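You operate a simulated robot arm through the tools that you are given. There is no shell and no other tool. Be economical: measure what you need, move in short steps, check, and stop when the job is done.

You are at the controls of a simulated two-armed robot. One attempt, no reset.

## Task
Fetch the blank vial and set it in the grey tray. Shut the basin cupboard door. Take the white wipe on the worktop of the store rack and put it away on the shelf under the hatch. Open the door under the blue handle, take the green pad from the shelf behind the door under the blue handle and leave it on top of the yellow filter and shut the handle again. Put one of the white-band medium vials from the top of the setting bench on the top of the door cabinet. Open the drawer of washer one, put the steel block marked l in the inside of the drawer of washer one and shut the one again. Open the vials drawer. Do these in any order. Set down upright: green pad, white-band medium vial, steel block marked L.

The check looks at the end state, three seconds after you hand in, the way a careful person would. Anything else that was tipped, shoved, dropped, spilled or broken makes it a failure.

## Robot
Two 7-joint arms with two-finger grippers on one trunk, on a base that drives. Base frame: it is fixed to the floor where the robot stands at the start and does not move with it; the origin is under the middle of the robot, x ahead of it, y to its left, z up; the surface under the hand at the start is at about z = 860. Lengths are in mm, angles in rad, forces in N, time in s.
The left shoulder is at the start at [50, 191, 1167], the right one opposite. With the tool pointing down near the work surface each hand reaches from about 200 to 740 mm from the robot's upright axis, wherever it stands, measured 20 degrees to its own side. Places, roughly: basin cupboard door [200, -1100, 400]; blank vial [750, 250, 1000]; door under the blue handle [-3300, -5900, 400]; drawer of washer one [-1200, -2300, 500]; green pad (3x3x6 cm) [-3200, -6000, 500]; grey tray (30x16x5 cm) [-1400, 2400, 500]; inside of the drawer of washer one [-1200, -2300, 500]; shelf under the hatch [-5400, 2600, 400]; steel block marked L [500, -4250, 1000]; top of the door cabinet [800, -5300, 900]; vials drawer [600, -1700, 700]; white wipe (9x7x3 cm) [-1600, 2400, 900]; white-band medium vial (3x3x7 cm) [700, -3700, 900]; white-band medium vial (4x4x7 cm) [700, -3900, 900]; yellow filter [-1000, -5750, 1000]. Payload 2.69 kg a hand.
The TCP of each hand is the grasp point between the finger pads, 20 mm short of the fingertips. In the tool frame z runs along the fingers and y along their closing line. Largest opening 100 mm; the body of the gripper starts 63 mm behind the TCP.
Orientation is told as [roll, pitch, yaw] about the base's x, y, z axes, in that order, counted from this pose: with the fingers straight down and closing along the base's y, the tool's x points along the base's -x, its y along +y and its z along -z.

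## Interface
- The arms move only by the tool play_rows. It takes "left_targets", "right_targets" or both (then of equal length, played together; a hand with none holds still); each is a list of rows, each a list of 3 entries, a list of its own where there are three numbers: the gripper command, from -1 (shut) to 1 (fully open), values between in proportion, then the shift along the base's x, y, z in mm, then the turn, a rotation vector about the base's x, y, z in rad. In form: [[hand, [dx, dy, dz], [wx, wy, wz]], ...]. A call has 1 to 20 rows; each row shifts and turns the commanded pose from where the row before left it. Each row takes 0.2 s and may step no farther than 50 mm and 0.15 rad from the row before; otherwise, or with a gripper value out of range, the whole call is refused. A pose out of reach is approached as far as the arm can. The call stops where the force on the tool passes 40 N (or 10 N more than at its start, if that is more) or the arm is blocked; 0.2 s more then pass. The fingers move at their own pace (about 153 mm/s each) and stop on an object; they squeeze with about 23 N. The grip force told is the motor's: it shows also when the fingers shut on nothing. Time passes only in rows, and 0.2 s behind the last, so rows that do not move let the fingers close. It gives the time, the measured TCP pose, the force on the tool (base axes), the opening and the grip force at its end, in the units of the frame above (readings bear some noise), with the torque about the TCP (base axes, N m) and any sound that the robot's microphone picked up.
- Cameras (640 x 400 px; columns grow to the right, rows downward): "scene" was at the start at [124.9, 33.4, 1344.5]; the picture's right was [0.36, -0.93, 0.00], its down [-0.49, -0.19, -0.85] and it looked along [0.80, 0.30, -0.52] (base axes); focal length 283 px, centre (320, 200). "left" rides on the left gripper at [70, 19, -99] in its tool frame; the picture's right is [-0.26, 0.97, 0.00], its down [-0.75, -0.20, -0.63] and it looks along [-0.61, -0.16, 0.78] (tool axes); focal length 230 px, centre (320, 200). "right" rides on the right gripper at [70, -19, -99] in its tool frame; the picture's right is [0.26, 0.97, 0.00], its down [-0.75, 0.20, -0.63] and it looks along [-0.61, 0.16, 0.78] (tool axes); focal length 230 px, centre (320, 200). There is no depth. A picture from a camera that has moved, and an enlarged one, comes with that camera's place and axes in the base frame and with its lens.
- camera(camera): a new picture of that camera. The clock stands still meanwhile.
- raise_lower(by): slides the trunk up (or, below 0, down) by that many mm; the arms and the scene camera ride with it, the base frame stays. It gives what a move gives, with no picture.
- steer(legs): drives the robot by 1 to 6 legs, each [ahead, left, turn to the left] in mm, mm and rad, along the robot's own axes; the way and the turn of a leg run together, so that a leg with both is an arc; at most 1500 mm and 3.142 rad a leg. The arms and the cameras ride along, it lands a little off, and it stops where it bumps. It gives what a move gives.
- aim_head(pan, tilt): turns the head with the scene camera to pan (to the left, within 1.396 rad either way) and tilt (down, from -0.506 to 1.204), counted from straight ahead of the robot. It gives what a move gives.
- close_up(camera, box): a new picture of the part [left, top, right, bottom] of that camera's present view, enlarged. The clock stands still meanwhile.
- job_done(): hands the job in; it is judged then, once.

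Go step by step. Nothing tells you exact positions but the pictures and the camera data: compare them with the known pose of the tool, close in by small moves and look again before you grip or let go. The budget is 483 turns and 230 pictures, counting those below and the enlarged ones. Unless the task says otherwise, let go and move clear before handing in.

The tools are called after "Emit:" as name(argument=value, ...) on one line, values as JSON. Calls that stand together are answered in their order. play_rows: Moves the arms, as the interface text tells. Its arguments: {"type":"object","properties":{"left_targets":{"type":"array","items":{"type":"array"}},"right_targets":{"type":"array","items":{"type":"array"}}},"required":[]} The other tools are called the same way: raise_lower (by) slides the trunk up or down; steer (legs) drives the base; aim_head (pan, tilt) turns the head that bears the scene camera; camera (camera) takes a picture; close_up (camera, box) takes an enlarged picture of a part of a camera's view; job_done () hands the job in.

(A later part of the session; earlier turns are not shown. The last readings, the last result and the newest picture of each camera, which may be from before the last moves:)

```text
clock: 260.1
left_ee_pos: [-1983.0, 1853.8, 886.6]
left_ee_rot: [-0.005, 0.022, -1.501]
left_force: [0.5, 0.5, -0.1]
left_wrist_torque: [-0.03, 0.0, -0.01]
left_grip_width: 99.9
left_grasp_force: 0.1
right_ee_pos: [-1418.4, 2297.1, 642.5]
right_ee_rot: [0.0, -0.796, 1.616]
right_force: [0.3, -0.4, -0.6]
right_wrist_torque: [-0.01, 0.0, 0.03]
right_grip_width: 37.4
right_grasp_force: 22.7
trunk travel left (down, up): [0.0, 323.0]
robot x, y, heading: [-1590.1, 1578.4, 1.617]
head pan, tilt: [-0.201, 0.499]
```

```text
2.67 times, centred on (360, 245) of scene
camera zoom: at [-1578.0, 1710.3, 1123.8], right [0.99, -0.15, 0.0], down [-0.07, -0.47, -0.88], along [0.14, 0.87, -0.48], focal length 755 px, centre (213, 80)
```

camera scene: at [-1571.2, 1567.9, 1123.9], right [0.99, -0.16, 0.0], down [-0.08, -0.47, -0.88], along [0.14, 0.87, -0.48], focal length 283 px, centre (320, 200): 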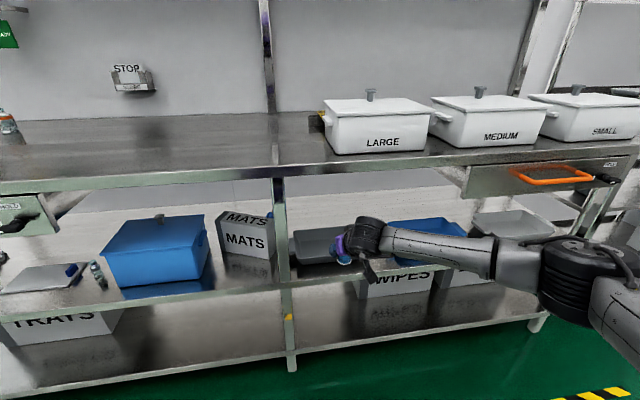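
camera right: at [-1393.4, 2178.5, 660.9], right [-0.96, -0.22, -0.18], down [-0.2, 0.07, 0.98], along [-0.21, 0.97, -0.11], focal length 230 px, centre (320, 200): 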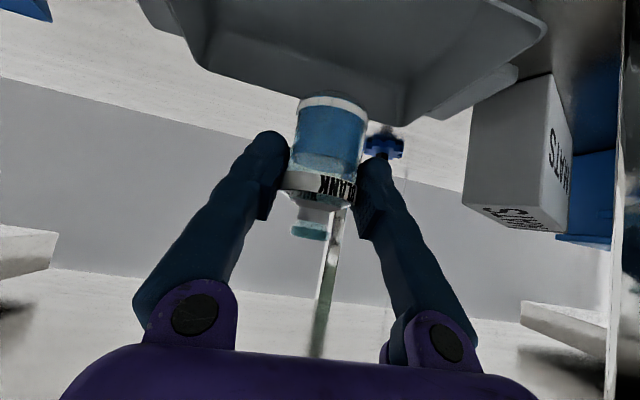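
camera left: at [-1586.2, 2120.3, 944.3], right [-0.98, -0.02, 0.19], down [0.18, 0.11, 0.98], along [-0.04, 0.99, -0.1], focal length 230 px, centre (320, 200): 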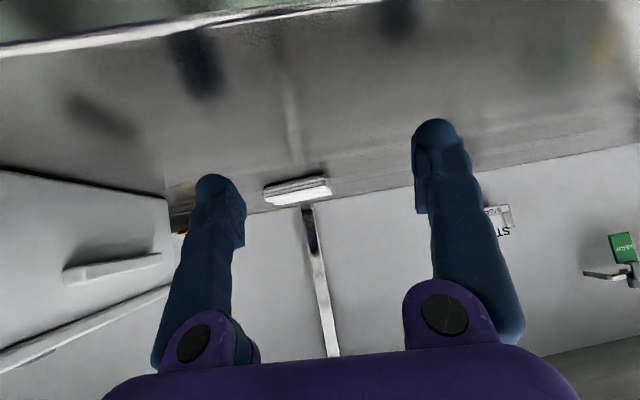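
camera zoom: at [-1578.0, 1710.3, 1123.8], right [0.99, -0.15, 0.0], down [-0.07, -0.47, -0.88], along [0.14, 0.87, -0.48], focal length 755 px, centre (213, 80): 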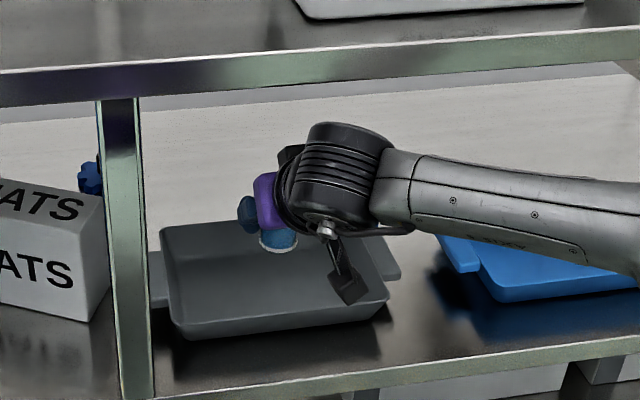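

The tray centre is nearer y≈2318. Shift 20 mm in and lower.

Emit:
play_rows(right_targets=[[-1, [6, 20, 0], [0, 0, 0]], [-1, [0, 0, -25], [0, 0, 0]], [-1, [0, 0, -25], [0, 0, 0]], [-1, [0, 0, -20], [0, 0, 0]], [-1, [0, 0, 0], [0, 0, 0]]])

Emit:
camera(camera="right")

Emit:
close_up(camera="scene", box=[240, 170, 480, 320])

```text
clock: 261.3
left_ee_pos: [-1983.3, 1853.0, 888.7]
left_ee_rot: [-0.007, 0.022, -1.502]
left_force: [-0.7, -0.1, -0.6]
left_wrist_torque: [0.03, 0.01, 0.02]
left_grip_width: 100.0
left_grasp_force: 0.1
right_ee_pos: [-1412.8, 2318.9, 571.0]
right_ee_rot: [0.0, -0.797, 1.614]
right_force: [0.0, -0.1, 0.1]
right_wrist_torque: [0.0, -0.04, -0.02]
right_grip_width: 37.5
right_grasp_force: 22.9
trunk travel left (down, up): [0.0, 323.0]
robot x, y, heading: [-1591.3, 1580.0, 1.62]
head pan, tilt: [-0.201, 0.499]
```

```text
165 pictures are left
camera right: at [-1387.7, 2200.0, 591.5], right [-0.96, -0.22, -0.18], down [-0.2, 0.07, 0.98], along [-0.21, 0.97, -0.11], focal length 230 px, centre (320, 200)
```

right: 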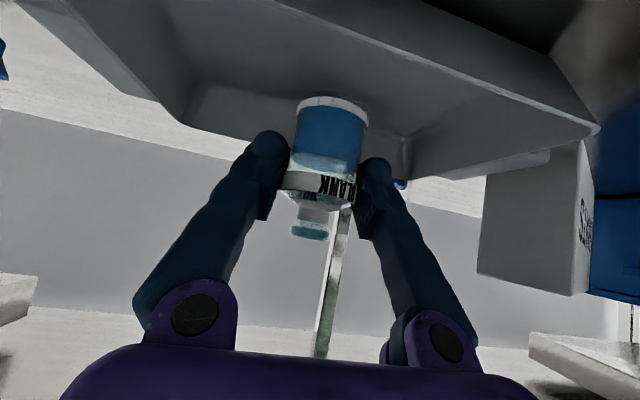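

```text
2.67 times, centred on (360, 245) of scene
camera zoom: at [-1578.0, 1710.1, 1123.9], right [0.99, -0.15, 0.0], down [-0.07, -0.47, -0.88], along [0.14, 0.87, -0.48], focal length 755 px, centre (213, 80)
```

zoom: 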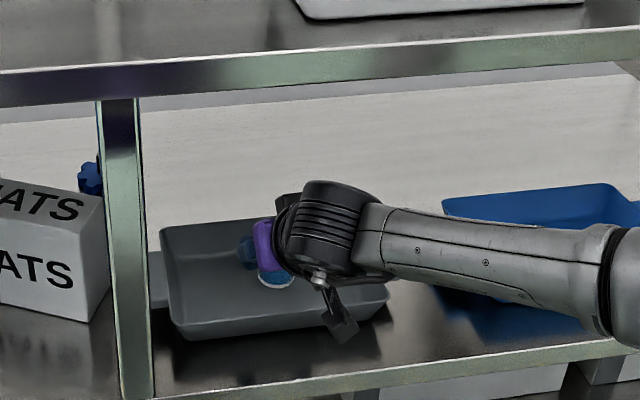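

Continue lowering gently to contact.

Emit:
play_rows(right_targets=[[-1, [0, 0, -6], [0, 0, 0]], [-1, [0, 0, -5], [0, 0, 0]], [-1, [0, 0, -3], [0, 0, 0]], [-1, [0, 0, 0], [0, 0, 0]]])

Emit:
play_rows(right_targets=[[-1, [0, 0, -2], [0, 0, 0]], [-1, [0, 0, -2], [0, 0, 0]], [-1, [0, 0, 0], [0, 0, 0]]])

```text
clock: 262.3
left_ee_pos: [-1983.4, 1853.9, 888.3]
left_ee_rot: [-0.006, 0.021, -1.502]
left_force: [0.2, 0.4, -0.1]
left_wrist_torque: [0.01, -0.01, 0.01]
left_grip_width: 100.3
left_grasp_force: 0.0
right_ee_pos: [-1410.8, 2317.3, 558.7]
right_ee_rot: [0.001, -0.796, 1.615]
right_force: [0.9, -0.7, -1.1]
right_wrist_torque: [0.01, 0.01, 0.01]
right_grip_width: 37.3
right_grasp_force: 23.1
trunk travel left (down, up): [0.0, 323.0]
robot x, y, heading: [-1596.4, 1581.1, 1.616]
head pan, tilt: [-0.201, 0.499]
```

```text
clock: 263.1
left_ee_pos: [-1982.4, 1854.2, 887.8]
left_ee_rot: [-0.007, 0.022, -1.5]
left_force: [0.2, -1.0, 0.0]
left_wrist_torque: [0.0, 0.01, -0.02]
left_grip_width: 100.1
left_grasp_force: 0.1
right_ee_pos: [-1411.6, 2316.7, 553.2]
right_ee_rot: [-0.001, -0.796, 1.616]
right_force: [0.3, -0.7, -0.7]
right_wrist_torque: [0.02, -0.02, -0.03]
right_grip_width: 37.7
right_grasp_force: 23.1
trunk travel left (down, up): [0.0, 323.0]
robot x, y, heading: [-1594.1, 1578.1, 1.617]
head pan, tilt: [-0.201, 0.499]
```

Emit:
play_rows(right_targets=[[-1, [0, 0, -2], [0, 0, 0]], [-1, [0, 0, -2], [0, 0, 0]], [-1, [0, 0, -2], [0, 0, 0]], [-1, [0, 0, 0], [0, 0, 0]]])

Emit:
camera(camera="right")

```text
clock: 264.1
left_ee_pos: [-1983.9, 1852.9, 889.2]
left_ee_rot: [-0.007, 0.022, -1.5]
left_force: [-0.8, -0.2, 0.3]
left_wrist_torque: [-0.02, -0.01, -0.04]
left_grip_width: 99.9
left_grasp_force: 0.0
right_ee_pos: [-1412.7, 2315.5, 547.3]
right_ee_rot: [0.0, -0.794, 1.617]
right_force: [0.0, 0.1, -0.4]
right_wrist_torque: [0.0, -0.02, 0.0]
right_grip_width: 37.9
right_grasp_force: 23.2
trunk travel left (down, up): [0.0, 323.0]
robot x, y, heading: [-1590.4, 1580.2, 1.619]
head pan, tilt: [-0.201, 0.499]
```

```text
163 pictures are left
camera right: at [-1387.2, 2197.5, 567.4], right [-0.96, -0.22, -0.18], down [-0.2, 0.07, 0.98], along [-0.21, 0.97, -0.11], focal length 230 px, centre (320, 200)
```

right: 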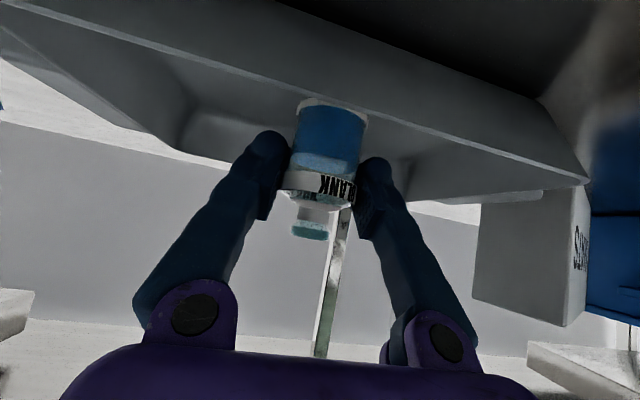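

Emit:
play_rows(right_targets=[[-1, [0, 0, -2], [0, 0, 0]], [-1, [0, 0, -2], [0, 0, 0]], [-1, [0, 0, -2], [0, 0, 0]], [-1, [0, 0, 0], [0, 0, 0]]])

Emit:
play_rows(right_targets=[[-1, [0, 0, -2], [0, 0, 0]], [-1, [0, 0, -2], [0, 0, 0]], [-1, [0, 0, 0], [0, 0, 0]]])

```text
clock: 265.1
left_ee_pos: [-1983.2, 1852.8, 888.6]
left_ee_rot: [-0.007, 0.02, -1.501]
left_force: [0.2, 0.8, 0.4]
left_wrist_torque: [0.01, 0.0, 0.01]
left_grip_width: 100.0
left_grasp_force: 0.1
right_ee_pos: [-1412.3, 2315.6, 542.8]
right_ee_rot: [0.001, -0.796, 1.615]
right_force: [-0.4, -1.1, -0.6]
right_wrist_torque: [0.04, 0.04, 0.03]
right_grip_width: 37.9
right_grasp_force: 22.8
trunk travel left (down, up): [0.0, 323.0]
robot x, y, heading: [-1591.1, 1582.6, 1.615]
head pan, tilt: [-0.201, 0.499]
```

```text
clock: 265.9
left_ee_pos: [-1984.0, 1852.0, 888.3]
left_ee_rot: [-0.006, 0.023, -1.503]
left_force: [0.4, -0.6, 0.2]
left_wrist_torque: [-0.03, -0.01, 0.01]
left_grip_width: 100.0
left_grasp_force: 0.1
right_ee_pos: [-1413.2, 2316.7, 538.6]
right_ee_rot: [0.0, -0.797, 1.616]
right_force: [0.7, 0.1, 0.1]
right_wrist_torque: [0.0, 0.0, 0.0]
right_grip_width: 37.7
right_grasp_force: 23.1
trunk travel left (down, up): [0.0, 323.0]
robot x, y, heading: [-1589.9, 1578.0, 1.611]
head pan, tilt: [-0.201, 0.499]
```

Emit:
close_up(camera="scene", box=[280, 200, 440, 300])

Emit:
play_rows(right_targets=[[-1, [0, 0, -2], [0, 0, 0]], [-1, [0, 0, -2], [0, 0, 0]], [-1, [0, 0, 0], [0, 0, 0]]])

Emit:
play_rows(right_targets=[[-1, [0, 0, -2], [0, 0, 0]], [-1, [0, 0, -2], [0, 0, 0]], [-1, [0, 0, 0], [0, 0, 0]]])

```text
4.00 times, centred on (360, 250) of scene
camera zoom: at [-1578.0, 1710.1, 1123.9], right [0.99, -0.15, 0.0], down [-0.07, -0.47, -0.88], along [0.14, 0.87, -0.48], focal length 1132 px, centre (160, 0)
```

zoom: 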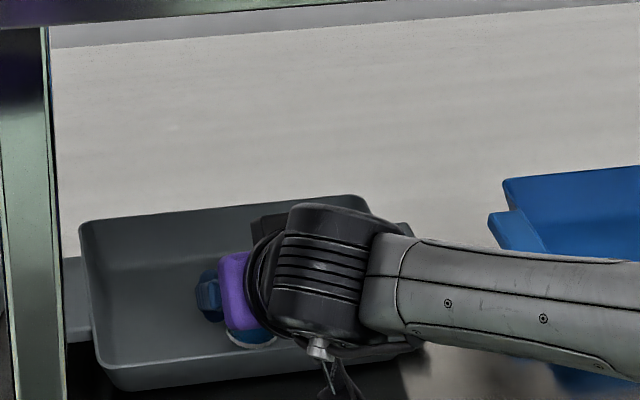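

```text
clock: 266.7
left_ee_pos: [-1982.8, 1853.7, 889.2]
left_ee_rot: [-0.008, 0.021, -1.503]
left_force: [-0.9, -0.6, -0.1]
left_wrist_torque: [0.02, -0.01, 0.05]
left_grip_width: 100.1
left_grasp_force: 0.0
right_ee_pos: [-1413.6, 2317.7, 533.1]
right_ee_rot: [0.0, -0.797, 1.616]
right_force: [-0.5, -0.4, -0.6]
right_wrist_torque: [-0.02, 0.02, 0.0]
right_grip_width: 37.5
right_grasp_force: 23.0
trunk travel left (down, up): [0.0, 323.0]
robot x, y, heading: [-1596.6, 1580.9, 1.618]
head pan, tilt: [-0.201, 0.499]
```

```text
clock: 267.5
left_ee_pos: [-1982.7, 1853.4, 888.8]
left_ee_rot: [-0.007, 0.021, -1.501]
left_force: [0.1, -0.5, 0.7]
left_wrist_torque: [-0.01, -0.01, 0.03]
left_grip_width: 100.1
left_grasp_force: 0.1
right_ee_pos: [-1412.8, 2317.5, 530.8]
right_ee_rot: [-0.001, -0.798, 1.616]
right_force: [-0.2, -0.9, -0.3]
right_wrist_torque: [-0.01, -0.05, -0.02]
right_grip_width: 37.6
right_grasp_force: 22.9
trunk travel left (down, up): [0.0, 323.0]
robot x, y, heading: [-1591.5, 1575.8, 1.61]
head pan, tilt: [-0.201, 0.499]
```

Emit:
play_rows(right_targets=[[-1, [0, 0, -2], [0, 0, 0]], [-1, [0, 0, -2], [0, 0, 0]], [-1, [0, 0, -1], [0, 0, 0]], [-1, [0, 0, 0], [0, 0, 0]]])

Emit:
play_rows(right_targets=[[-1, [0, 0, -2], [0, 0, 0]], [-1, [0, 0, -2], [0, 0, 0]], [-1, [0, 0, -1], [0, 0, 0]], [-1, [0, 0, 0], [0, 0, 0]]])

Emit:
camera(camera="right")

```text
clock: 268.5
left_ee_pos: [-1983.9, 1852.9, 888.9]
left_ee_rot: [-0.006, 0.023, -1.503]
left_force: [0.7, -0.2, 0.1]
left_wrist_torque: [-0.01, -0.01, 0.04]
left_grip_width: 100.1
left_grasp_force: 0.0
right_ee_pos: [-1412.7, 2317.6, 527.5]
right_ee_rot: [0.001, -0.802, 1.616]
right_force: [-1.7, 4.2, 13.9]
right_wrist_torque: [0.18, 0.03, 0.02]
right_grip_width: 37.7
right_grasp_force: 23.5
trunk travel left (down, up): [0.0, 323.0]
robot x, y, heading: [-1589.9, 1581.3, 1.617]
head pan, tilt: [-0.201, 0.499]
```

```text
clock: 269.5
left_ee_pos: [-1983.7, 1853.0, 888.9]
left_ee_rot: [-0.008, 0.022, -1.501]
left_force: [0.8, -0.6, 0.6]
left_wrist_torque: [0.0, 0.03, -0.01]
left_grip_width: 99.9
left_grasp_force: 0.1
right_ee_pos: [-1411.8, 2316.9, 521.3]
right_ee_rot: [-0.004, -0.798, 1.616]
right_force: [2.0, 1.4, 14.2]
right_wrist_torque: [0.12, -0.03, -0.01]
right_grip_width: 37.4
right_grasp_force: 22.5
trunk travel left (down, up): [0.0, 323.0]
robot x, y, heading: [-1587.5, 1579.4, 1.615]
head pan, tilt: [-0.201, 0.499]
```

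```text
161 pictures are left
camera right: at [-1387.6, 2198.1, 540.1], right [-0.96, -0.22, -0.19], down [-0.2, 0.06, 0.98], along [-0.21, 0.97, -0.11], focal length 230 px, centre (320, 200)
```

right: 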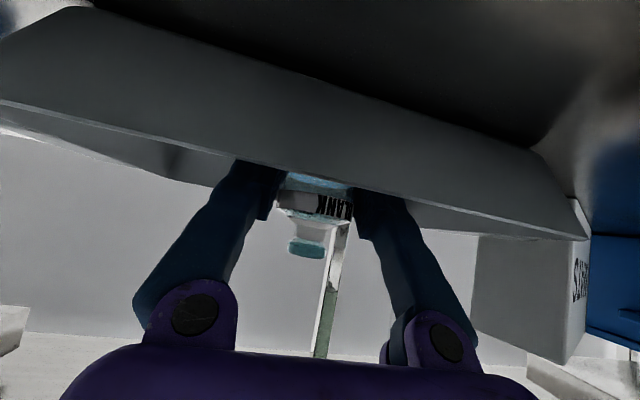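

Contact on the tray floor. Open gently and retreat straight back along the fingers' line upward.

Emit:
play_rows(right_targets=[[-1, [0, 0, 2], [0, 0, 0]], [-0.15, [0, 0, 0], [0, 0, 0]], [0.0, [0, 0, 0], [0, 0, 0]], [0.12, [0, 0, 0], [0, 0, 0]], [0.12, [0, 0, 0], [0, 0, 0]]])

Emit:
play_rows(right_targets=[[0.12, [0, 0, 15], [0, 0, 0]], [0.12, [0, 0, 25], [0, 0, 0]], [0.12, [0, 0, 30], [0, 0, 0]], [0.12, [0, -20, 30], [0, 0, 0]], [0.12, [0, 0, 0], [0, 0, 0]]])

Emit:
camera(camera="right")

```text
clock: 270.7
left_ee_pos: [-1983.5, 1854.2, 887.8]
left_ee_rot: [-0.006, 0.02, -1.501]
left_force: [0.2, -0.8, 0.0]
left_wrist_torque: [0.0, 0.04, 0.04]
left_grip_width: 100.1
left_grasp_force: 0.0
right_ee_pos: [-1413.9, 2317.6, 521.9]
right_ee_rot: [0.001, -0.799, 1.615]
right_force: [-0.4, 0.8, 0.5]
right_wrist_torque: [0.04, -0.02, -0.02]
right_grip_width: 56.1
right_grasp_force: 0.2
trunk travel left (down, up): [0.0, 323.0]
robot x, y, heading: [-1590.2, 1578.1, 1.617]
head pan, tilt: [-0.201, 0.499]
```

```text
clock: 271.9
left_ee_pos: [-1983.1, 1854.0, 888.6]
left_ee_rot: [-0.008, 0.022, -1.501]
left_force: [0.4, -0.1, -0.4]
left_wrist_torque: [0.04, -0.03, -0.05]
left_grip_width: 100.1
left_grasp_force: 0.1
right_ee_pos: [-1412.3, 2295.8, 621.1]
right_ee_rot: [-0.001, -0.799, 1.615]
right_force: [0.4, -0.4, -0.1]
right_wrist_torque: [-0.03, 0.02, 0.01]
right_grip_width: 55.9
right_grasp_force: 0.0
trunk travel left (down, up): [0.0, 323.0]
robot x, y, heading: [-1589.5, 1577.2, 1.615]
head pan, tilt: [-0.201, 0.499]
```

```text
160 pictures are left
camera right: at [-1387.2, 2177.1, 639.7], right [-0.96, -0.22, -0.18], down [-0.2, 0.07, 0.98], along [-0.21, 0.97, -0.11], focal length 230 px, centre (320, 200)
```

right: 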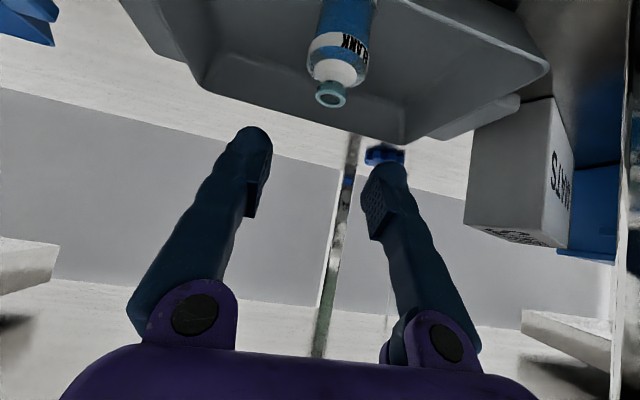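

The vial stands in the tray. Back out, restore the arm, and head toward the basin cupboard.

Emit:
steer(legs=[[-500, 0, 0]])

Emit:
play_rows(right_targets=[[1, [0, 0, 30], [-0.149, 0.007, 0]], [1, [0, 0, 30], [-0.149, 0.007, 0]], [1, [0, 0, 30], [-0.149, 0.007, 0]], [1, [0, 0, 30], [-0.149, 0.007, 0]], [1, [0, -30, 30], [-0.149, 0.007, 0]], [1, [0, -30, 30], [-0.055, 0, 0]], [1, [0, -40, 0], [0, 0, 0]], [1, [0, -40, 0], [0, 0, 0]], [1, [0, -40, 0], [0, 0, 0]], [1, [0, -40, 0], [0, 0, 0]], [1, [0, 0, 0], [0, 0, 0]]])

Emit:
raise_lower(by=150)

Emit:
steer(legs=[[0, 0, -1.4], [0, 0, -1.75], [1100, 500, 0]])

Emit:
aim_head(pan=0.0, tilt=0.3)

Emit:
camera(camera="scene")

```text
clock: 274.8
left_ee_pos: [-1959.8, 1357.7, 889.4]
left_ee_rot: [-0.007, 0.021, -1.511]
left_force: [0.9, -0.4, -0.5]
left_wrist_torque: [0.0, -0.02, -0.02]
left_grip_width: 99.7
left_grasp_force: 0.0
right_ee_pos: [-1386.0, 1794.0, 619.4]
right_ee_rot: [0.001, -0.798, 1.608]
right_force: [-0.1, 0.6, 0.3]
right_wrist_torque: [0.03, -0.01, -0.01]
right_grip_width: 56.1
right_grasp_force: 0.1
trunk travel left (down, up): [0.0, 323.0]
robot x, y, heading: [-1568.6, 1075.3, 1.611]
head pan, tilt: [-0.201, 0.499]
```

```text
clock: 277.2
left_ee_pos: [-1959.6, 1357.0, 888.0]
left_ee_rot: [-0.007, 0.022, -1.508]
left_force: [-0.4, 0.1, 0.2]
left_wrist_torque: [-0.05, -0.04, 0.0]
left_grip_width: 99.8
left_grasp_force: 0.0
right_ee_pos: [-1384.1, 1573.2, 797.9]
right_ee_rot: [0.058, 0.001, 1.582]
right_force: [0.3, -0.9, 0.6]
right_wrist_torque: [-0.04, -0.01, 0.0]
right_grip_width: 100.3
right_grasp_force: 0.0
trunk travel left (down, up): [0.0, 323.0]
robot x, y, heading: [-1568.6, 1079.8, 1.614]
head pan, tilt: [-0.201, 0.499]
```

```text
clock: 279.0
left_ee_pos: [-1960.3, 1357.2, 1038.3]
left_ee_rot: [-0.007, 0.021, -1.51]
left_force: [-0.3, -0.2, -0.6]
left_wrist_torque: [0.03, 0.01, 0.02]
left_grip_width: 100.3
left_grasp_force: 0.0
right_ee_pos: [-1384.3, 1573.8, 948.3]
right_ee_rot: [0.058, 0.002, 1.583]
right_force: [0.1, 0.0, 0.2]
right_wrist_torque: [-0.01, 0.04, 0.02]
right_grip_width: 99.8
right_grasp_force: 0.1
trunk travel left (down, up): [-150.0, 173.0]
robot x, y, heading: [-1570.7, 1077.6, 1.608]
head pan, tilt: [-0.201, 0.499]
```

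```text
clock: 292.7
left_ee_pos: [-644.4, -271.7, 1037.6]
left_ee_rot: [-0.008, 0.019, 1.621]
left_force: [-0.1, 0.0, 0.4]
left_wrist_torque: [0.01, 0.0, 0.0]
left_grip_width: 100.0
left_grasp_force: 0.1
right_ee_pos: [-1222.4, -479.6, 948.8]
right_ee_rot: [0.057, 0.002, -1.57]
right_force: [-0.6, 0.1, -0.2]
right_wrist_torque: [0.01, 0.0, -0.02]
right_grip_width: 99.6
right_grasp_force: 0.0
trunk travel left (down, up): [-150.0, 173.0]
robot x, y, heading: [-1032.9, 10.5, -1.548]
head pan, tilt: [-0.201, 0.499]
```

```text
clock: 293.4
left_ee_pos: [-645.0, -272.5, 1038.7]
left_ee_rot: [-0.006, 0.021, 1.621]
left_force: [-0.4, 0.3, 0.2]
left_wrist_torque: [-0.02, 0.03, -0.02]
left_grip_width: 100.0
left_grasp_force: 0.1
right_ee_pos: [-1222.5, -479.6, 947.6]
right_ee_rot: [0.057, 0.001, -1.571]
right_force: [-0.2, -1.2, -0.1]
right_wrist_torque: [0.02, -0.02, -0.03]
right_grip_width: 100.0
right_grasp_force: 0.1
trunk travel left (down, up): [-150.0, 173.0]
robot x, y, heading: [-1027.9, 11.4, -1.55]
head pan, tilt: [0.0, 0.3]
```

```text
159 pictures are left
camera scene: at [-1026.6, -120.2, 1292.3], right [-1.0, -0.02, 0.0], down [-0.01, 0.3, -0.96], along [0.02, -0.95, -0.3], focal length 283 px, centre (320, 200)
```

scene: 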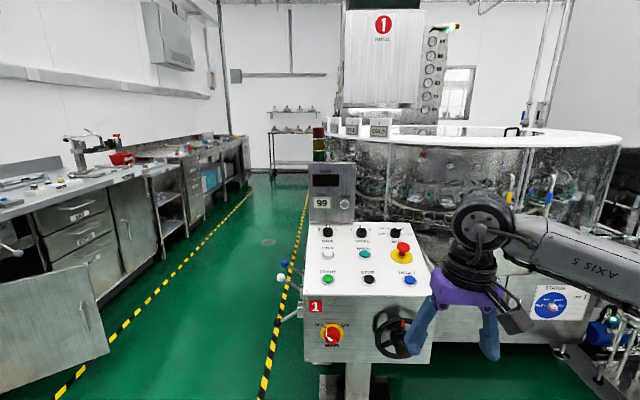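

The basin cupboard door stands open on the left side. Move left and look at it.

Emit:
steer(legs=[[0, 520, 0]])

Emit:
aim_head(pan=0.5, tilt=0.5)

Emit:
camera(camera="scene")

```text
clock: 298.3
left_ee_pos: [-142.4, -264.7, 1038.6]
left_ee_rot: [-0.008, 0.02, 1.61]
left_force: [1.1, 0.6, -0.3]
left_wrist_torque: [0.03, -0.01, 0.01]
left_grip_width: 99.8
left_grasp_force: 0.0
right_ee_pos: [-722.2, -468.7, 948.2]
right_ee_rot: [0.057, 0.002, -1.582]
right_force: [0.3, 0.5, -0.7]
right_wrist_torque: [-0.02, -0.02, 0.02]
right_grip_width: 99.8
right_grasp_force: 0.1
trunk travel left (down, up): [-150.0, 173.0]
robot x, y, heading: [-522.6, 23.2, -1.553]
head pan, tilt: [0.0, 0.3]
```

```text
clock: 299.3
left_ee_pos: [-142.0, -264.0, 1038.3]
left_ee_rot: [-0.008, 0.023, 1.609]
left_force: [0.9, -0.5, 0.6]
left_wrist_torque: [0.03, -0.01, -0.01]
left_grip_width: 100.1
left_grasp_force: 0.1
right_ee_pos: [-722.7, -467.8, 948.4]
right_ee_rot: [0.058, 0.001, -1.583]
right_force: [-0.1, 0.0, -0.4]
right_wrist_torque: [-0.01, -0.01, 0.01]
right_grip_width: 100.1
right_grasp_force: 0.1
trunk travel left (down, up): [-150.0, 173.0]
robot x, y, heading: [-519.9, 18.8, -1.558]
head pan, tilt: [0.499, 0.499]
```

```text
158 pictures are left
camera scene: at [-479.8, -96.0, 1273.9], right [-0.87, -0.49, 0.0], down [-0.23, 0.42, -0.88], along [0.43, -0.76, -0.48], focal length 283 px, centre (320, 200)
```

scene: 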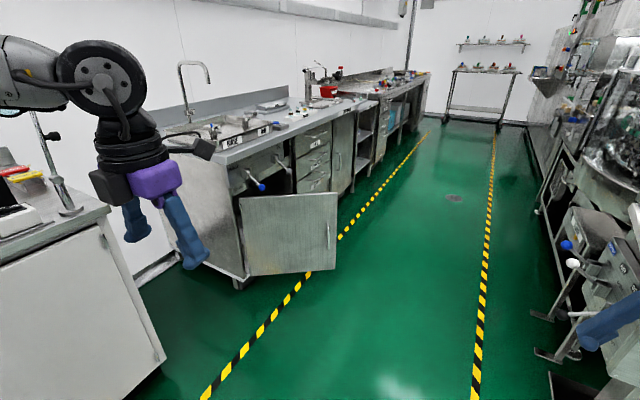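

The door is hinged at about (460,-940), free edge near (70,-1240), open about 50°. I'll place the robot west of it facing +x and push it shut with the right hand.

Emit:
steer(legs=[[0, 0, 1.558], [150, 0, 0], [0, -1000, 0]])

Emit:
aim_head(pan=-0.1, tilt=0.65)

Emit:
camera(camera="scene")

```text
clock: 313.4
left_ee_pos: [-71.1, -622.1, 1038.6]
left_ee_rot: [-0.008, 0.02, -3.119]
left_force: [0.6, 0.0, -0.2]
left_wrist_torque: [0.02, 0.02, 0.0]
left_grip_width: 100.2
left_grasp_force: 0.0
right_ee_pos: [123.5, -1206.4, 947.6]
right_ee_rot: [0.057, 0.001, -0.026]
right_force: [0.5, -0.5, -0.3]
right_wrist_torque: [0.0, -0.03, -0.01]
right_grip_width: 100.2
right_grasp_force: 0.1
trunk travel left (down, up): [-150.0, 173.0]
robot x, y, heading: [-361.4, -1002.9, -0.005]
head pan, tilt: [0.499, 0.499]
```

```text
clock: 314.4
left_ee_pos: [-70.3, -623.0, 1037.2]
left_ee_rot: [-0.007, 0.02, -3.119]
left_force: [0.0, 0.3, 0.5]
left_wrist_torque: [0.01, 0.04, 0.01]
left_grip_width: 100.1
left_grasp_force: 0.1
right_ee_pos: [123.5, -1206.9, 948.7]
right_ee_rot: [0.058, 0.002, -0.026]
right_force: [0.5, -0.2, -0.1]
right_wrist_torque: [-0.01, 0.02, 0.0]
right_grip_width: 100.3
right_grasp_force: 0.0
trunk travel left (down, up): [-150.0, 173.0]
robot x, y, heading: [-362.0, -1000.4, -0.005]
head pan, tilt: [-0.099, 0.649]
```

```text
157 pictures are left
camera scene: at [-235.7, -1008.6, 1260.6], right [-0.1, -0.99, 0.0], down [-0.6, 0.06, -0.8], along [0.79, -0.08, -0.6], focal length 283 px, centre (320, 200)
```

scene: 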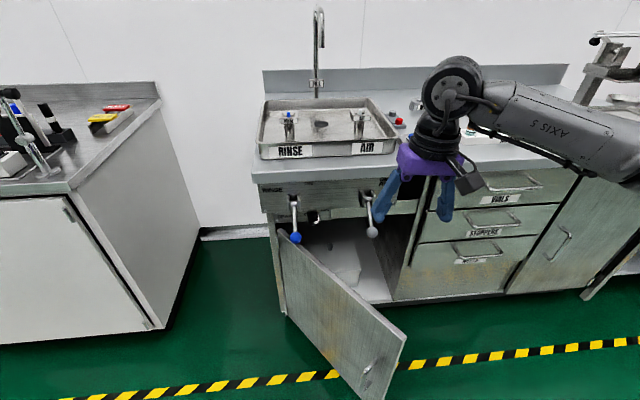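

Clear view: the door's closing path runs under the RINSE/AIR levers. I'll set the hand on the north side of the door, lower the trunk, and tilt the closed fingers forward.

Emit:
play_rows(right_targets=[[-1, [-20, 45, 0], [-0.057, 0, 0.02]], [-1, [-20, 45, 0], [0, 0, 0]], [-1, [0, 0, 0], [0, 0, 0]]])

Emit:
raise_lower(by=-150)

Emit:
steer(legs=[[70, -20, 0]])

Emit:
play_rows(right_targets=[[-1, [0, 0, -45], [0, 0, 0]], [-1, [0, 0, -45], [0, 0, 0]], [-1, [0, 0, -45], [0, 0, 0]], [-1, [0, 0, -45], [0, 0, 0]], [-1, [0, 0, -45], [0, 0, 0]], [-1, [0, 0, -30], [0, 0, 0]], [-1, [0, 0, 0], [0, -0.15, 0]], [-1, [0, 0, 0], [0, -0.15, 0]], [-1, [0, 0, 0], [0, -0.15, 0]], [-1, [0, 0, 0], [0, -0.15, 0]], [-1, [0, 0, 0], [0, 0, 0]]])

Emit:
camera(camera="scene")

```text
clock: 315.2
left_ee_pos: [-70.2, -622.7, 1038.4]
left_ee_rot: [-0.007, 0.021, -3.118]
left_force: [-0.5, -0.5, 0.7]
left_wrist_torque: [-0.01, -0.02, -0.02]
left_grip_width: 99.9
left_grasp_force: 0.0
right_ee_pos: [79.1, -1116.9, 948.7]
right_ee_rot: [-0.003, 0.001, -0.004]
right_force: [-1.0, 0.1, -0.1]
right_wrist_torque: [-0.02, 0.0, -0.01]
right_grip_width: 0.0
right_grasp_force: 22.8
trunk travel left (down, up): [-150.0, 173.0]
robot x, y, heading: [-361.3, -1003.4, -0.005]
head pan, tilt: [-0.099, 0.649]
```

```text
clock: 317.0
left_ee_pos: [-70.1, -622.4, 888.3]
left_ee_rot: [-0.006, 0.021, -3.119]
left_force: [-1.1, -0.5, 0.4]
left_wrist_torque: [0.0, 0.01, -0.01]
left_grip_width: 100.0
left_grasp_force: 0.1
right_ee_pos: [80.6, -1116.6, 798.6]
right_ee_rot: [0.001, 0.001, -0.007]
right_force: [-0.1, 0.0, 0.8]
right_wrist_torque: [-0.02, -0.01, 0.0]
right_grip_width: 0.0
right_grasp_force: 22.9
trunk travel left (down, up): [0.0, 323.0]
robot x, y, heading: [-361.6, -1001.8, -0.006]
head pan, tilt: [-0.099, 0.649]
```

```text
clock: 318.0
left_ee_pos: [0.1, -642.1, 887.9]
left_ee_rot: [-0.006, 0.02, -3.117]
left_force: [0.2, -0.4, 0.0]
left_wrist_torque: [-0.03, -0.05, -0.04]
left_grip_width: 99.8
left_grasp_force: 0.1
right_ee_pos: [150.5, -1136.2, 798.4]
right_ee_rot: [0.0, 0.002, -0.006]
right_force: [-0.1, 0.8, -0.5]
right_wrist_torque: [-0.01, 0.01, -0.01]
right_grip_width: 0.1
right_grasp_force: 22.7
trunk travel left (down, up): [0.0, 323.0]
robot x, y, heading: [-298.0, -1022.3, -0.003]
head pan, tilt: [-0.099, 0.649]
```

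```text
clock: 318.9
left_ee_pos: [0.6, -643.3, 888.5]
left_ee_rot: [-0.006, 0.022, -3.122]
left_force: [0.9, 0.0, -1.1]
left_wrist_torque: [0.02, 0.03, -0.03]
left_grip_width: 99.9
left_grasp_force: 0.1
right_ee_pos: [151.1, -1134.6, 649.2]
right_ee_rot: [0.008, -0.004, -0.005]
right_force: [0.0, 0.9, 0.1]
right_wrist_torque: [-0.03, 0.0, -0.02]
right_grip_width: 0.0
right_grasp_force: 23.2
trunk travel left (down, up): [0.0, 323.0]
robot x, y, heading: [-293.0, -1018.1, -0.0]
head pan, tilt: [-0.099, 0.649]
stopped in row 4 (right hand): the force on the tool passed its limit at 136 N (the readings are from after the stop); the commanded pose is now the measured one
```

```text
156 pictures are left
camera scene: at [-165.3, -1028.6, 1110.3], right [-0.1, -0.99, 0.0], down [-0.6, 0.06, -0.8], along [0.79, -0.08, -0.61], focal length 283 px, centre (320, 200)
```

scene: 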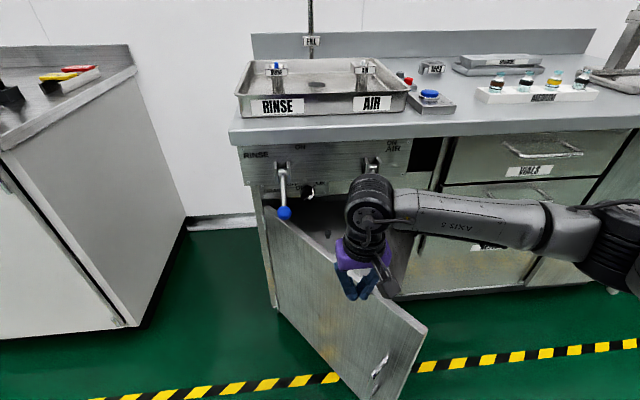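

The fingertips touched the door's top edge. Raise, move farther to the north-west side of the door, then descend.

Emit:
play_rows(right_targets=[[-1, [0, 0, 35], [0, 0, 0]], [-1, [-25, 32, 0], [0, 0, 0]], [-1, [-25, 32, 0], [0, 0, 0]], [-1, [-15, 15, 0], [0, 0, 0]], [-1, [0, 0, -45], [0, 0, 0]], [-1, [0, 0, -45], [0, 0, 0]], [-1, [0, 0, -45], [0, 0, 0]], [-1, [0, 0, -25], [0, 0, 0]], [-1, [0, 0, 0], [0, -0.15, 0]], [-1, [0, 0, 0], [0, -0.15, 0]], [-1, [0, 0, 0], [0, -0.15, 0]], [-1, [0, 0, 0], [0, -0.15, 0]], [-1, [0, 0, 0], [0, 0, 0]]])

Emit:
camera(camera="scene")

```text
clock: 321.7
left_ee_pos: [0.9, -642.4, 887.5]
left_ee_rot: [-0.007, 0.021, -3.121]
left_force: [0.9, 0.6, -0.1]
left_wrist_torque: [0.01, 0.0, -0.03]
left_grip_width: 100.1
left_grasp_force: 0.1
right_ee_pos: [85.1, -1055.7, 524.9]
right_ee_rot: [0.012, -0.606, -0.005]
right_force: [0.1, 0.4, -0.4]
right_wrist_torque: [0.01, -0.01, 0.01]
right_grip_width: 0.0
right_grasp_force: 22.9
trunk travel left (down, up): [0.0, 323.0]
robot x, y, heading: [-294.3, -1023.1, -0.001]
head pan, tilt: [-0.099, 0.649]
```

```text
155 pictures are left
camera scene: at [-165.9, -1028.6, 1110.5], right [-0.1, -0.99, 0.0], down [-0.6, 0.06, -0.8], along [0.79, -0.08, -0.6], focal length 283 px, centre (320, 200)
```

scene: 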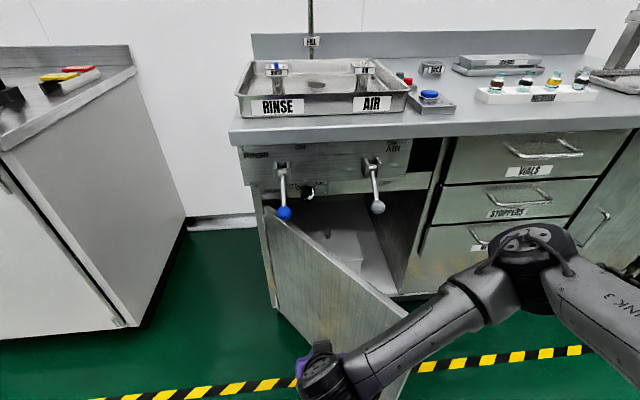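

Now push along the door's arc with the fingertips.

Emit:
play_rows(right_targets=[[-1, [17, -36, 0], [0, 0, 0]], [-1, [17, -36, 0], [0, 0, 0]], [-1, [17, -35, 0], [0, 0, 0]], [-1, [19, -23, 0], [0, 0, 0]], [-1, [19, -23, 0], [0, 0, 0]], [-1, [21, -18, 0], [0, 0, 0]], [-1, [22, -18, 0], [0, 0, 0]], [-1, [24, -15, 0], [0, 0, 0]], [-1, [24, -15, 0], [0, 0, 0]]])

Emit:
camera(camera="scene")

```text
clock: 323.7
left_ee_pos: [0.2, -642.6, 888.3]
left_ee_rot: [-0.007, 0.02, -3.121]
left_force: [-0.4, 0.1, 0.3]
left_wrist_torque: [-0.01, 0.02, 0.01]
left_grip_width: 100.1
left_grasp_force: 0.1
right_ee_pos: [264.9, -1276.2, 525.3]
right_ee_rot: [0.009, -0.605, -0.006]
right_force: [0.7, 0.3, 0.3]
right_wrist_torque: [0.02, -0.01, -0.04]
right_grip_width: 0.0
right_grasp_force: 23.2
trunk travel left (down, up): [0.0, 323.0]
robot x, y, heading: [-292.3, -1017.9, 0.0]
head pan, tilt: [-0.099, 0.649]
```

```text
154 pictures are left
camera scene: at [-165.9, -1028.6, 1110.5], right [-0.1, -0.99, 0.0], down [-0.6, 0.06, -0.8], along [0.79, -0.08, -0.6], focal length 283 px, centre (320, 200)
```

scene: 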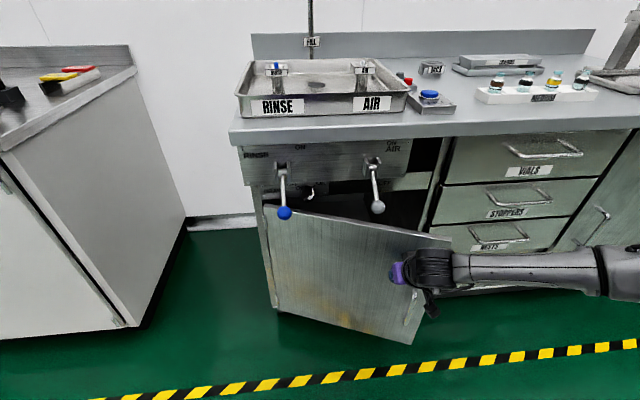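

Working well. Continue to fully shut.

Emit:
play_rows(right_targets=[[-1, [26, -11, 0], [0, 0, 0]], [-1, [26, -11, 0], [0, 0, 0]], [-1, [27, -7, 0], [0, 0, 0]], [-1, [27, -7, 0], [0, 0, 0]], [-1, [28, -3, 0], [0, 0, 0]], [-1, [20, -2, 0], [0, 0, 0]], [-1, [10, 0, 0], [0, 0, 0]], [-1, [10, 0, 0], [0, 0, 0]], [-1, [8, 0, 0], [0, 0, 0]]])

Emit:
camera(camera="scene")

```text
clock: 325.3
left_ee_pos: [-1.3, -643.2, 887.8]
left_ee_rot: [-0.007, 0.021, -3.123]
left_force: [0.0, -0.2, -0.8]
left_wrist_torque: [-0.05, -0.01, -0.01]
left_grip_width: 100.1
left_grasp_force: 0.1
right_ee_pos: [421.2, -1315.0, 521.5]
right_ee_rot: [0.008, -0.591, -0.006]
right_force: [-8.7, 1.2, 2.8]
right_wrist_torque: [0.01, -0.03, 0.07]
right_grip_width: 0.0
right_grasp_force: 29.5
trunk travel left (down, up): [0.0, 323.0]
robot x, y, heading: [-292.2, -1021.7, -0.004]
head pan, tilt: [-0.099, 0.649]
stopped in row 7 (right hand): the force on the tool passed its limit at 50 N (the readings are from after the stop); the commanded pose is now the measured one
```

```text
153 pictures are left
camera scene: at [-167.4, -1028.6, 1110.8], right [-0.1, -0.99, 0.0], down [-0.6, 0.06, -0.8], along [0.79, -0.08, -0.6], focal length 283 px, centre (320, 200)
```

scene: 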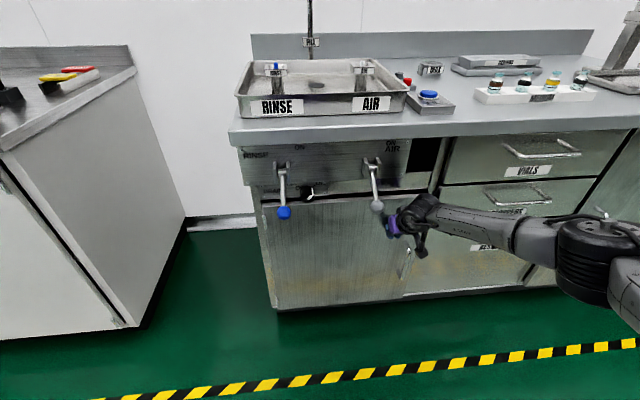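

The door looks shut. Withdraw and check it, and also measure the VIALS drawer handle.

Emit:
play_rows(right_targets=[[-1, [-40, 10, 0], [0, 0, 0]], [-1, [-45, 10, 0], [0, 0, 0]], [-1, [-45, 0, 0], [0, 0, 0]], [-1, [0, 0, 0], [0, 0.15, 0]], [-1, [0, 0, 0], [0, 0.15, 0]], [-1, [0, 0, 0], [0, 0.15, 0]], [-1, [0, 0, 0], [0, 0.14, 0]], [-1, [-30, 0, 40], [0, 0, 0]], [-1, [-30, 0, 40], [0, 0, 0]], [-1, [-30, 0, 40], [0, 0, 0]], [-1, [0, 0, 0], [0, 0, 0]]])

Emit:
raise_lower(by=150)

Emit:
steer(legs=[[-40, -420, 0]])

Emit:
aim_head(pan=-0.1, tilt=0.55)

Emit:
camera(camera="scene")

```text
clock: 327.7
left_ee_pos: [0.6, -642.6, 888.1]
left_ee_rot: [-0.006, 0.019, -3.12]
left_force: [-0.2, -0.4, -0.4]
left_wrist_torque: [0.0, 0.02, 0.02]
left_grip_width: 99.8
left_grasp_force: 0.0
right_ee_pos: [201.2, -1296.4, 641.2]
right_ee_rot: [0.004, -0.003, -0.006]
right_force: [-0.6, -0.1, -0.5]
right_wrist_torque: [-0.01, -0.01, 0.01]
right_grip_width: 0.2
right_grasp_force: 29.2
trunk travel left (down, up): [0.0, 323.0]
robot x, y, heading: [-296.7, -1020.1, -0.004]
head pan, tilt: [-0.099, 0.649]
```

```text
clock: 329.5
left_ee_pos: [-0.1, -643.0, 1038.4]
left_ee_rot: [-0.008, 0.02, -3.12]
left_force: [-0.5, 0.2, -0.5]
left_wrist_torque: [0.02, 0.01, -0.02]
left_grip_width: 100.2
left_grasp_force: 0.1
right_ee_pos: [200.9, -1296.6, 790.1]
right_ee_rot: [0.004, -0.002, -0.005]
right_force: [-0.5, 0.1, -0.1]
right_wrist_torque: [0.0, 0.01, 0.01]
right_grip_width: 0.0
right_grasp_force: 29.9
trunk travel left (down, up): [-150.0, 173.0]
robot x, y, heading: [-292.4, -1021.9, -0.005]
head pan, tilt: [-0.099, 0.649]
```

```text
clock: 333.7
left_ee_pos: [-43.7, -1062.4, 1037.8]
left_ee_rot: [-0.008, 0.021, -3.108]
left_force: [1.2, 0.3, 0.6]
left_wrist_torque: [0.02, -0.01, 0.0]
left_grip_width: 100.1
left_grasp_force: 0.1
right_ee_pos: [166.0, -1713.3, 790.1]
right_ee_rot: [0.006, -0.003, 0.007]
right_force: [0.4, -0.3, 0.3]
right_wrist_torque: [-0.03, 0.02, -0.01]
right_grip_width: 0.0
right_grasp_force: 29.6
trunk travel left (down, up): [-150.0, 173.0]
robot x, y, heading: [-333.4, -1442.9, 0.009]
head pan, tilt: [-0.099, 0.649]
```

```text
clock: 334.4
left_ee_pos: [-45.0, -1062.4, 1038.6]
left_ee_rot: [-0.007, 0.019, -3.108]
left_force: [-0.2, -0.4, 0.4]
left_wrist_torque: [0.02, -0.02, 0.02]
left_grip_width: 99.7
left_grasp_force: 0.0
right_ee_pos: [165.8, -1712.3, 791.1]
right_ee_rot: [0.006, -0.002, 0.007]
right_force: [0.0, -0.6, 0.3]
right_wrist_torque: [-0.03, -0.03, 0.02]
right_grip_width: 0.0
right_grasp_force: 29.4
trunk travel left (down, up): [-150.0, 173.0]
robot x, y, heading: [-334.9, -1442.9, 0.008]
head pan, tilt: [-0.099, 0.55]
```

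```text
152 pictures are left
camera scene: at [-202.7, -1450.0, 1269.3], right [-0.09, -1.0, 0.0], down [-0.52, 0.05, -0.85], along [0.85, -0.08, -0.52], focal length 283 px, centre (320, 200)
```

scene: 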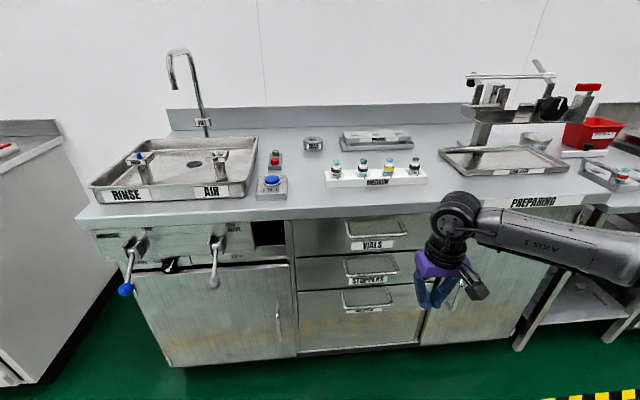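

The cupboard door appears flush. Enlarge the drawers and door edge.

Emit:
close_up(camera="scene", box=[270, 205, 430, 305])

Emit:
close_up(camera="scene", box=[120, 215, 320, 370])

```text
4.00 times, centred on (350, 255) of scene
camera zoom: at [-202.7, -1450.0, 1269.3], right [-0.09, -1.0, 0.0], down [-0.52, 0.05, -0.85], along [0.85, -0.08, -0.52], focal length 1132 px, centre (200, -20)
```

zoom: 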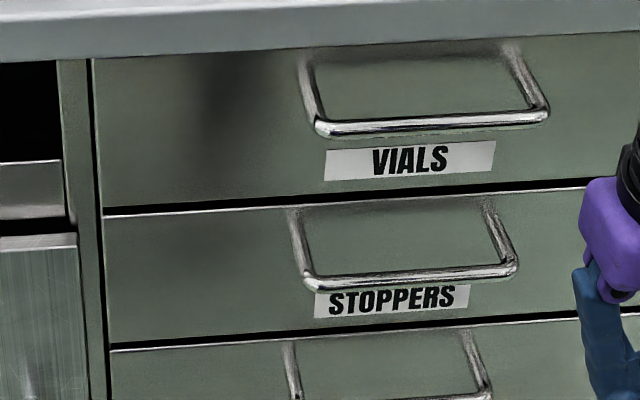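

```text
2.58 times, centred on (220, 292) of scene
camera zoom: at [-202.7, -1450.0, 1269.3], right [-0.09, -1.0, 0.0], down [-0.52, 0.05, -0.85], along [0.85, -0.08, -0.52], focal length 730 px, centre (578, -39)
```

zoom: 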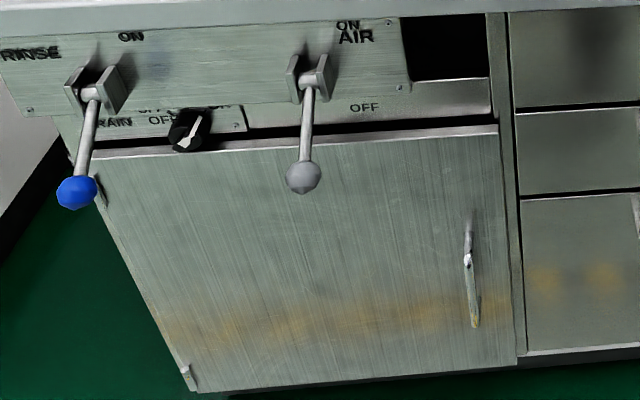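

The door is shut. Now prepare the right hand for the VIALS handle: fingers closing vertically, pointing forward.

Emit:
play_rows(right_targets=[[0, [20, 8, 0], [0, 0, 0.15]], [0, [20, 8, 0], [0, 0, 0.15]], [0, [20, 8, 0], [0, 0, 0.15]], [0, [20, 8, 0], [0, 0, 0.15]], [0, [20, 0, 0], [0, 0, 0.15]], [0, [0, 0, 0], [0, 0, 0.15]], [0, [0, 0, 0], [0, 0, 0.15]], [0, [0, 0, 0], [0, 0, 0.15]], [0, [0, 0, 0], [0, 0, 0.15]], [0, [0, 0, 0], [0, 0, 0.15]], [0, [0, 0, 0], [0, 0, 0.07]], [0, [0, 0, 0], [0, 0, 0]]])

Emit:
play_rows(right_targets=[[0, [0, 0, 0], [0, -0.15, 0]], [0, [0, 0, 0], [0, -0.15, 0]], [0, [0, 0, 0], [0, -0.15, 0]], [0, [0, 0, 0], [0, -0.15, 0]], [0, [0, 0, 0], [0, -0.15, 0]], [0, [0, 0, 0], [0, -0.15, 0]], [0, [0, 0, 0], [0, -0.15, 0]], [0, [0, 0, 0], [0, 0, 0]]])

Emit:
camera(camera="right")

```text
clock: 337.0
left_ee_pos: [-44.8, -1062.6, 1038.2]
left_ee_rot: [-0.007, 0.022, -3.109]
left_force: [0.3, -0.5, 0.5]
left_wrist_torque: [0.0, -0.04, 0.0]
left_grip_width: 100.2
left_grasp_force: 0.1
right_ee_pos: [202.9, -1687.6, 799.7]
right_ee_rot: [0.002, -0.002, 0.704]
right_force: [-0.1, -0.7, 0.7]
right_wrist_torque: [-0.03, -0.01, -0.01]
right_grip_width: 50.0
right_grasp_force: 0.1
right hand out of reach, approached as far as the arm can: row 5, 6, 7, 8, 9, 10, 11
trunk travel left (down, up): [-150.0, 173.0]
robot x, y, heading: [-332.0, -1445.8, 0.006]
head pan, tilt: [-0.099, 0.55]
```

```text
clock: 338.8
left_ee_pos: [-44.8, -1061.5, 1037.7]
left_ee_rot: [-0.007, 0.02, -3.109]
left_force: [-1.1, 0.5, 0.1]
left_wrist_torque: [-0.02, 0.02, -0.01]
left_grip_width: 99.9
left_grasp_force: 0.0
right_ee_pos: [204.3, -1688.2, 797.5]
right_ee_rot: [-0.633, -0.612, 0.911]
right_force: [0.8, 0.5, 0.5]
right_wrist_torque: [0.0, 0.03, -0.01]
right_grip_width: 49.9
right_grasp_force: 0.2
right hand out of reach, approached as far as the arm can: row 7
trunk travel left (down, up): [-150.0, 173.0]
robot x, y, heading: [-333.8, -1442.5, 0.01]
head pan, tilt: [-0.099, 0.55]
```

```text
149 pictures are left
camera right: at [103.3, -1748.6, 832.0], right [-0.54, 0.57, -0.62], down [-0.18, 0.64, 0.75], along [0.82, 0.52, -0.24], focal length 230 px, centre (320, 200)
```

right: 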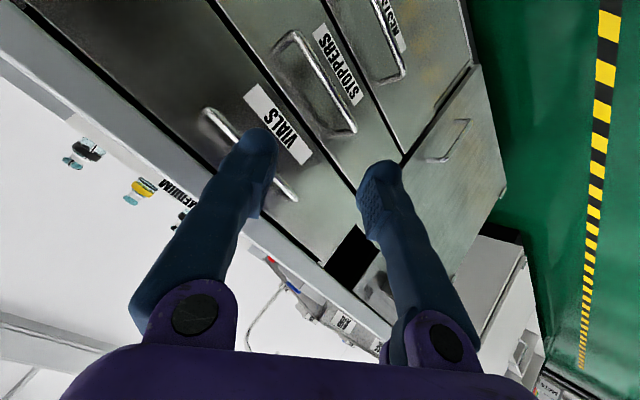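

Positive roll hits the limit at 0.7. Undo the tilt and try the other roll direction.

Emit:
play_rows(right_targets=[[0, [0, 0, 0], [0, 0.15, 0]], [0, [0, 0, 0], [0, 0.15, 0]], [0, [0, 0, 0], [0, 0.15, 0]], [0, [0, 0, 0], [0, 0.15, 0]], [0, [0, 0, 0], [0, 0.15, 0]], [0, [0, 0, 0], [0, 0.15, 0]], [0, [0, 0, 0], [0, 0, -0.15]], [0, [0, 0, 0], [0, 0, -0.15]], [0, [0, 0, 0], [0, 0, -0.15]], [0, [0, 0, 0], [0, 0, -0.15]], [0, [0, 0, 0], [0, 0, -0.15]], [0, [0, 0, 0], [0, 0, 0]]])

Emit:
play_rows(right_targets=[[0, [0, 0, 0], [0, 0, -0.15]], [0, [0, 0, 0], [0, 0, -0.15]], [0, [0, 0, 0], [0, 0, -0.15]], [0, [0, 0, 0], [0, 0, -0.15]], [0, [0, 0, 0], [0, 0, -0.15]], [0, [0, 0, 0], [0, 0, -0.15]], [0, [0, 0, 0], [0, 0, -0.15]], [0, [0, 0, 0], [0, 0, -0.15]], [0, [0, 0, 0], [0, 0, -0.15]], [0, [0, 0, 0], [0, 0, -0.15]], [0, [0, 0, 0], [0, 0, 0]]])

```text
clock: 341.4
left_ee_pos: [-44.4, -1062.4, 1039.4]
left_ee_rot: [-0.006, 0.02, -3.108]
left_force: [0.1, 0.2, -0.1]
left_wrist_torque: [-0.04, 0.02, 0.02]
left_grip_width: 100.0
left_grasp_force: 0.0
right_ee_pos: [204.7, -1687.5, 796.8]
right_ee_rot: [0.004, -0.001, -0.048]
right_force: [-0.3, -0.5, -0.3]
right_wrist_torque: [-0.02, -0.03, -0.01]
right_grip_width: 50.1
right_grasp_force: 0.0
right hand out of reach, approached as far as the arm can: row 6
trunk travel left (down, up): [-150.0, 173.0]
robot x, y, heading: [-332.3, -1443.5, 0.011]
head pan, tilt: [-0.099, 0.55]
```

```text
clock: 343.8
left_ee_pos: [-44.1, -1062.2, 1037.8]
left_ee_rot: [-0.007, 0.02, -3.109]
left_force: [-0.2, -0.3, 0.1]
left_wrist_torque: [-0.02, 0.01, 0.0]
left_grip_width: 100.0
left_grasp_force: 0.1
right_ee_pos: [204.2, -1687.9, 797.3]
right_ee_rot: [0.003, -0.002, -1.548]
right_force: [-0.2, -0.1, 0.1]
right_wrist_torque: [-0.02, -0.03, -0.03]
right_grip_width: 49.9
right_grasp_force: 0.1
trunk travel left (down, up): [-150.0, 173.0]
robot x, y, heading: [-335.0, -1444.4, 0.01]
head pan, tilt: [-0.099, 0.55]
```

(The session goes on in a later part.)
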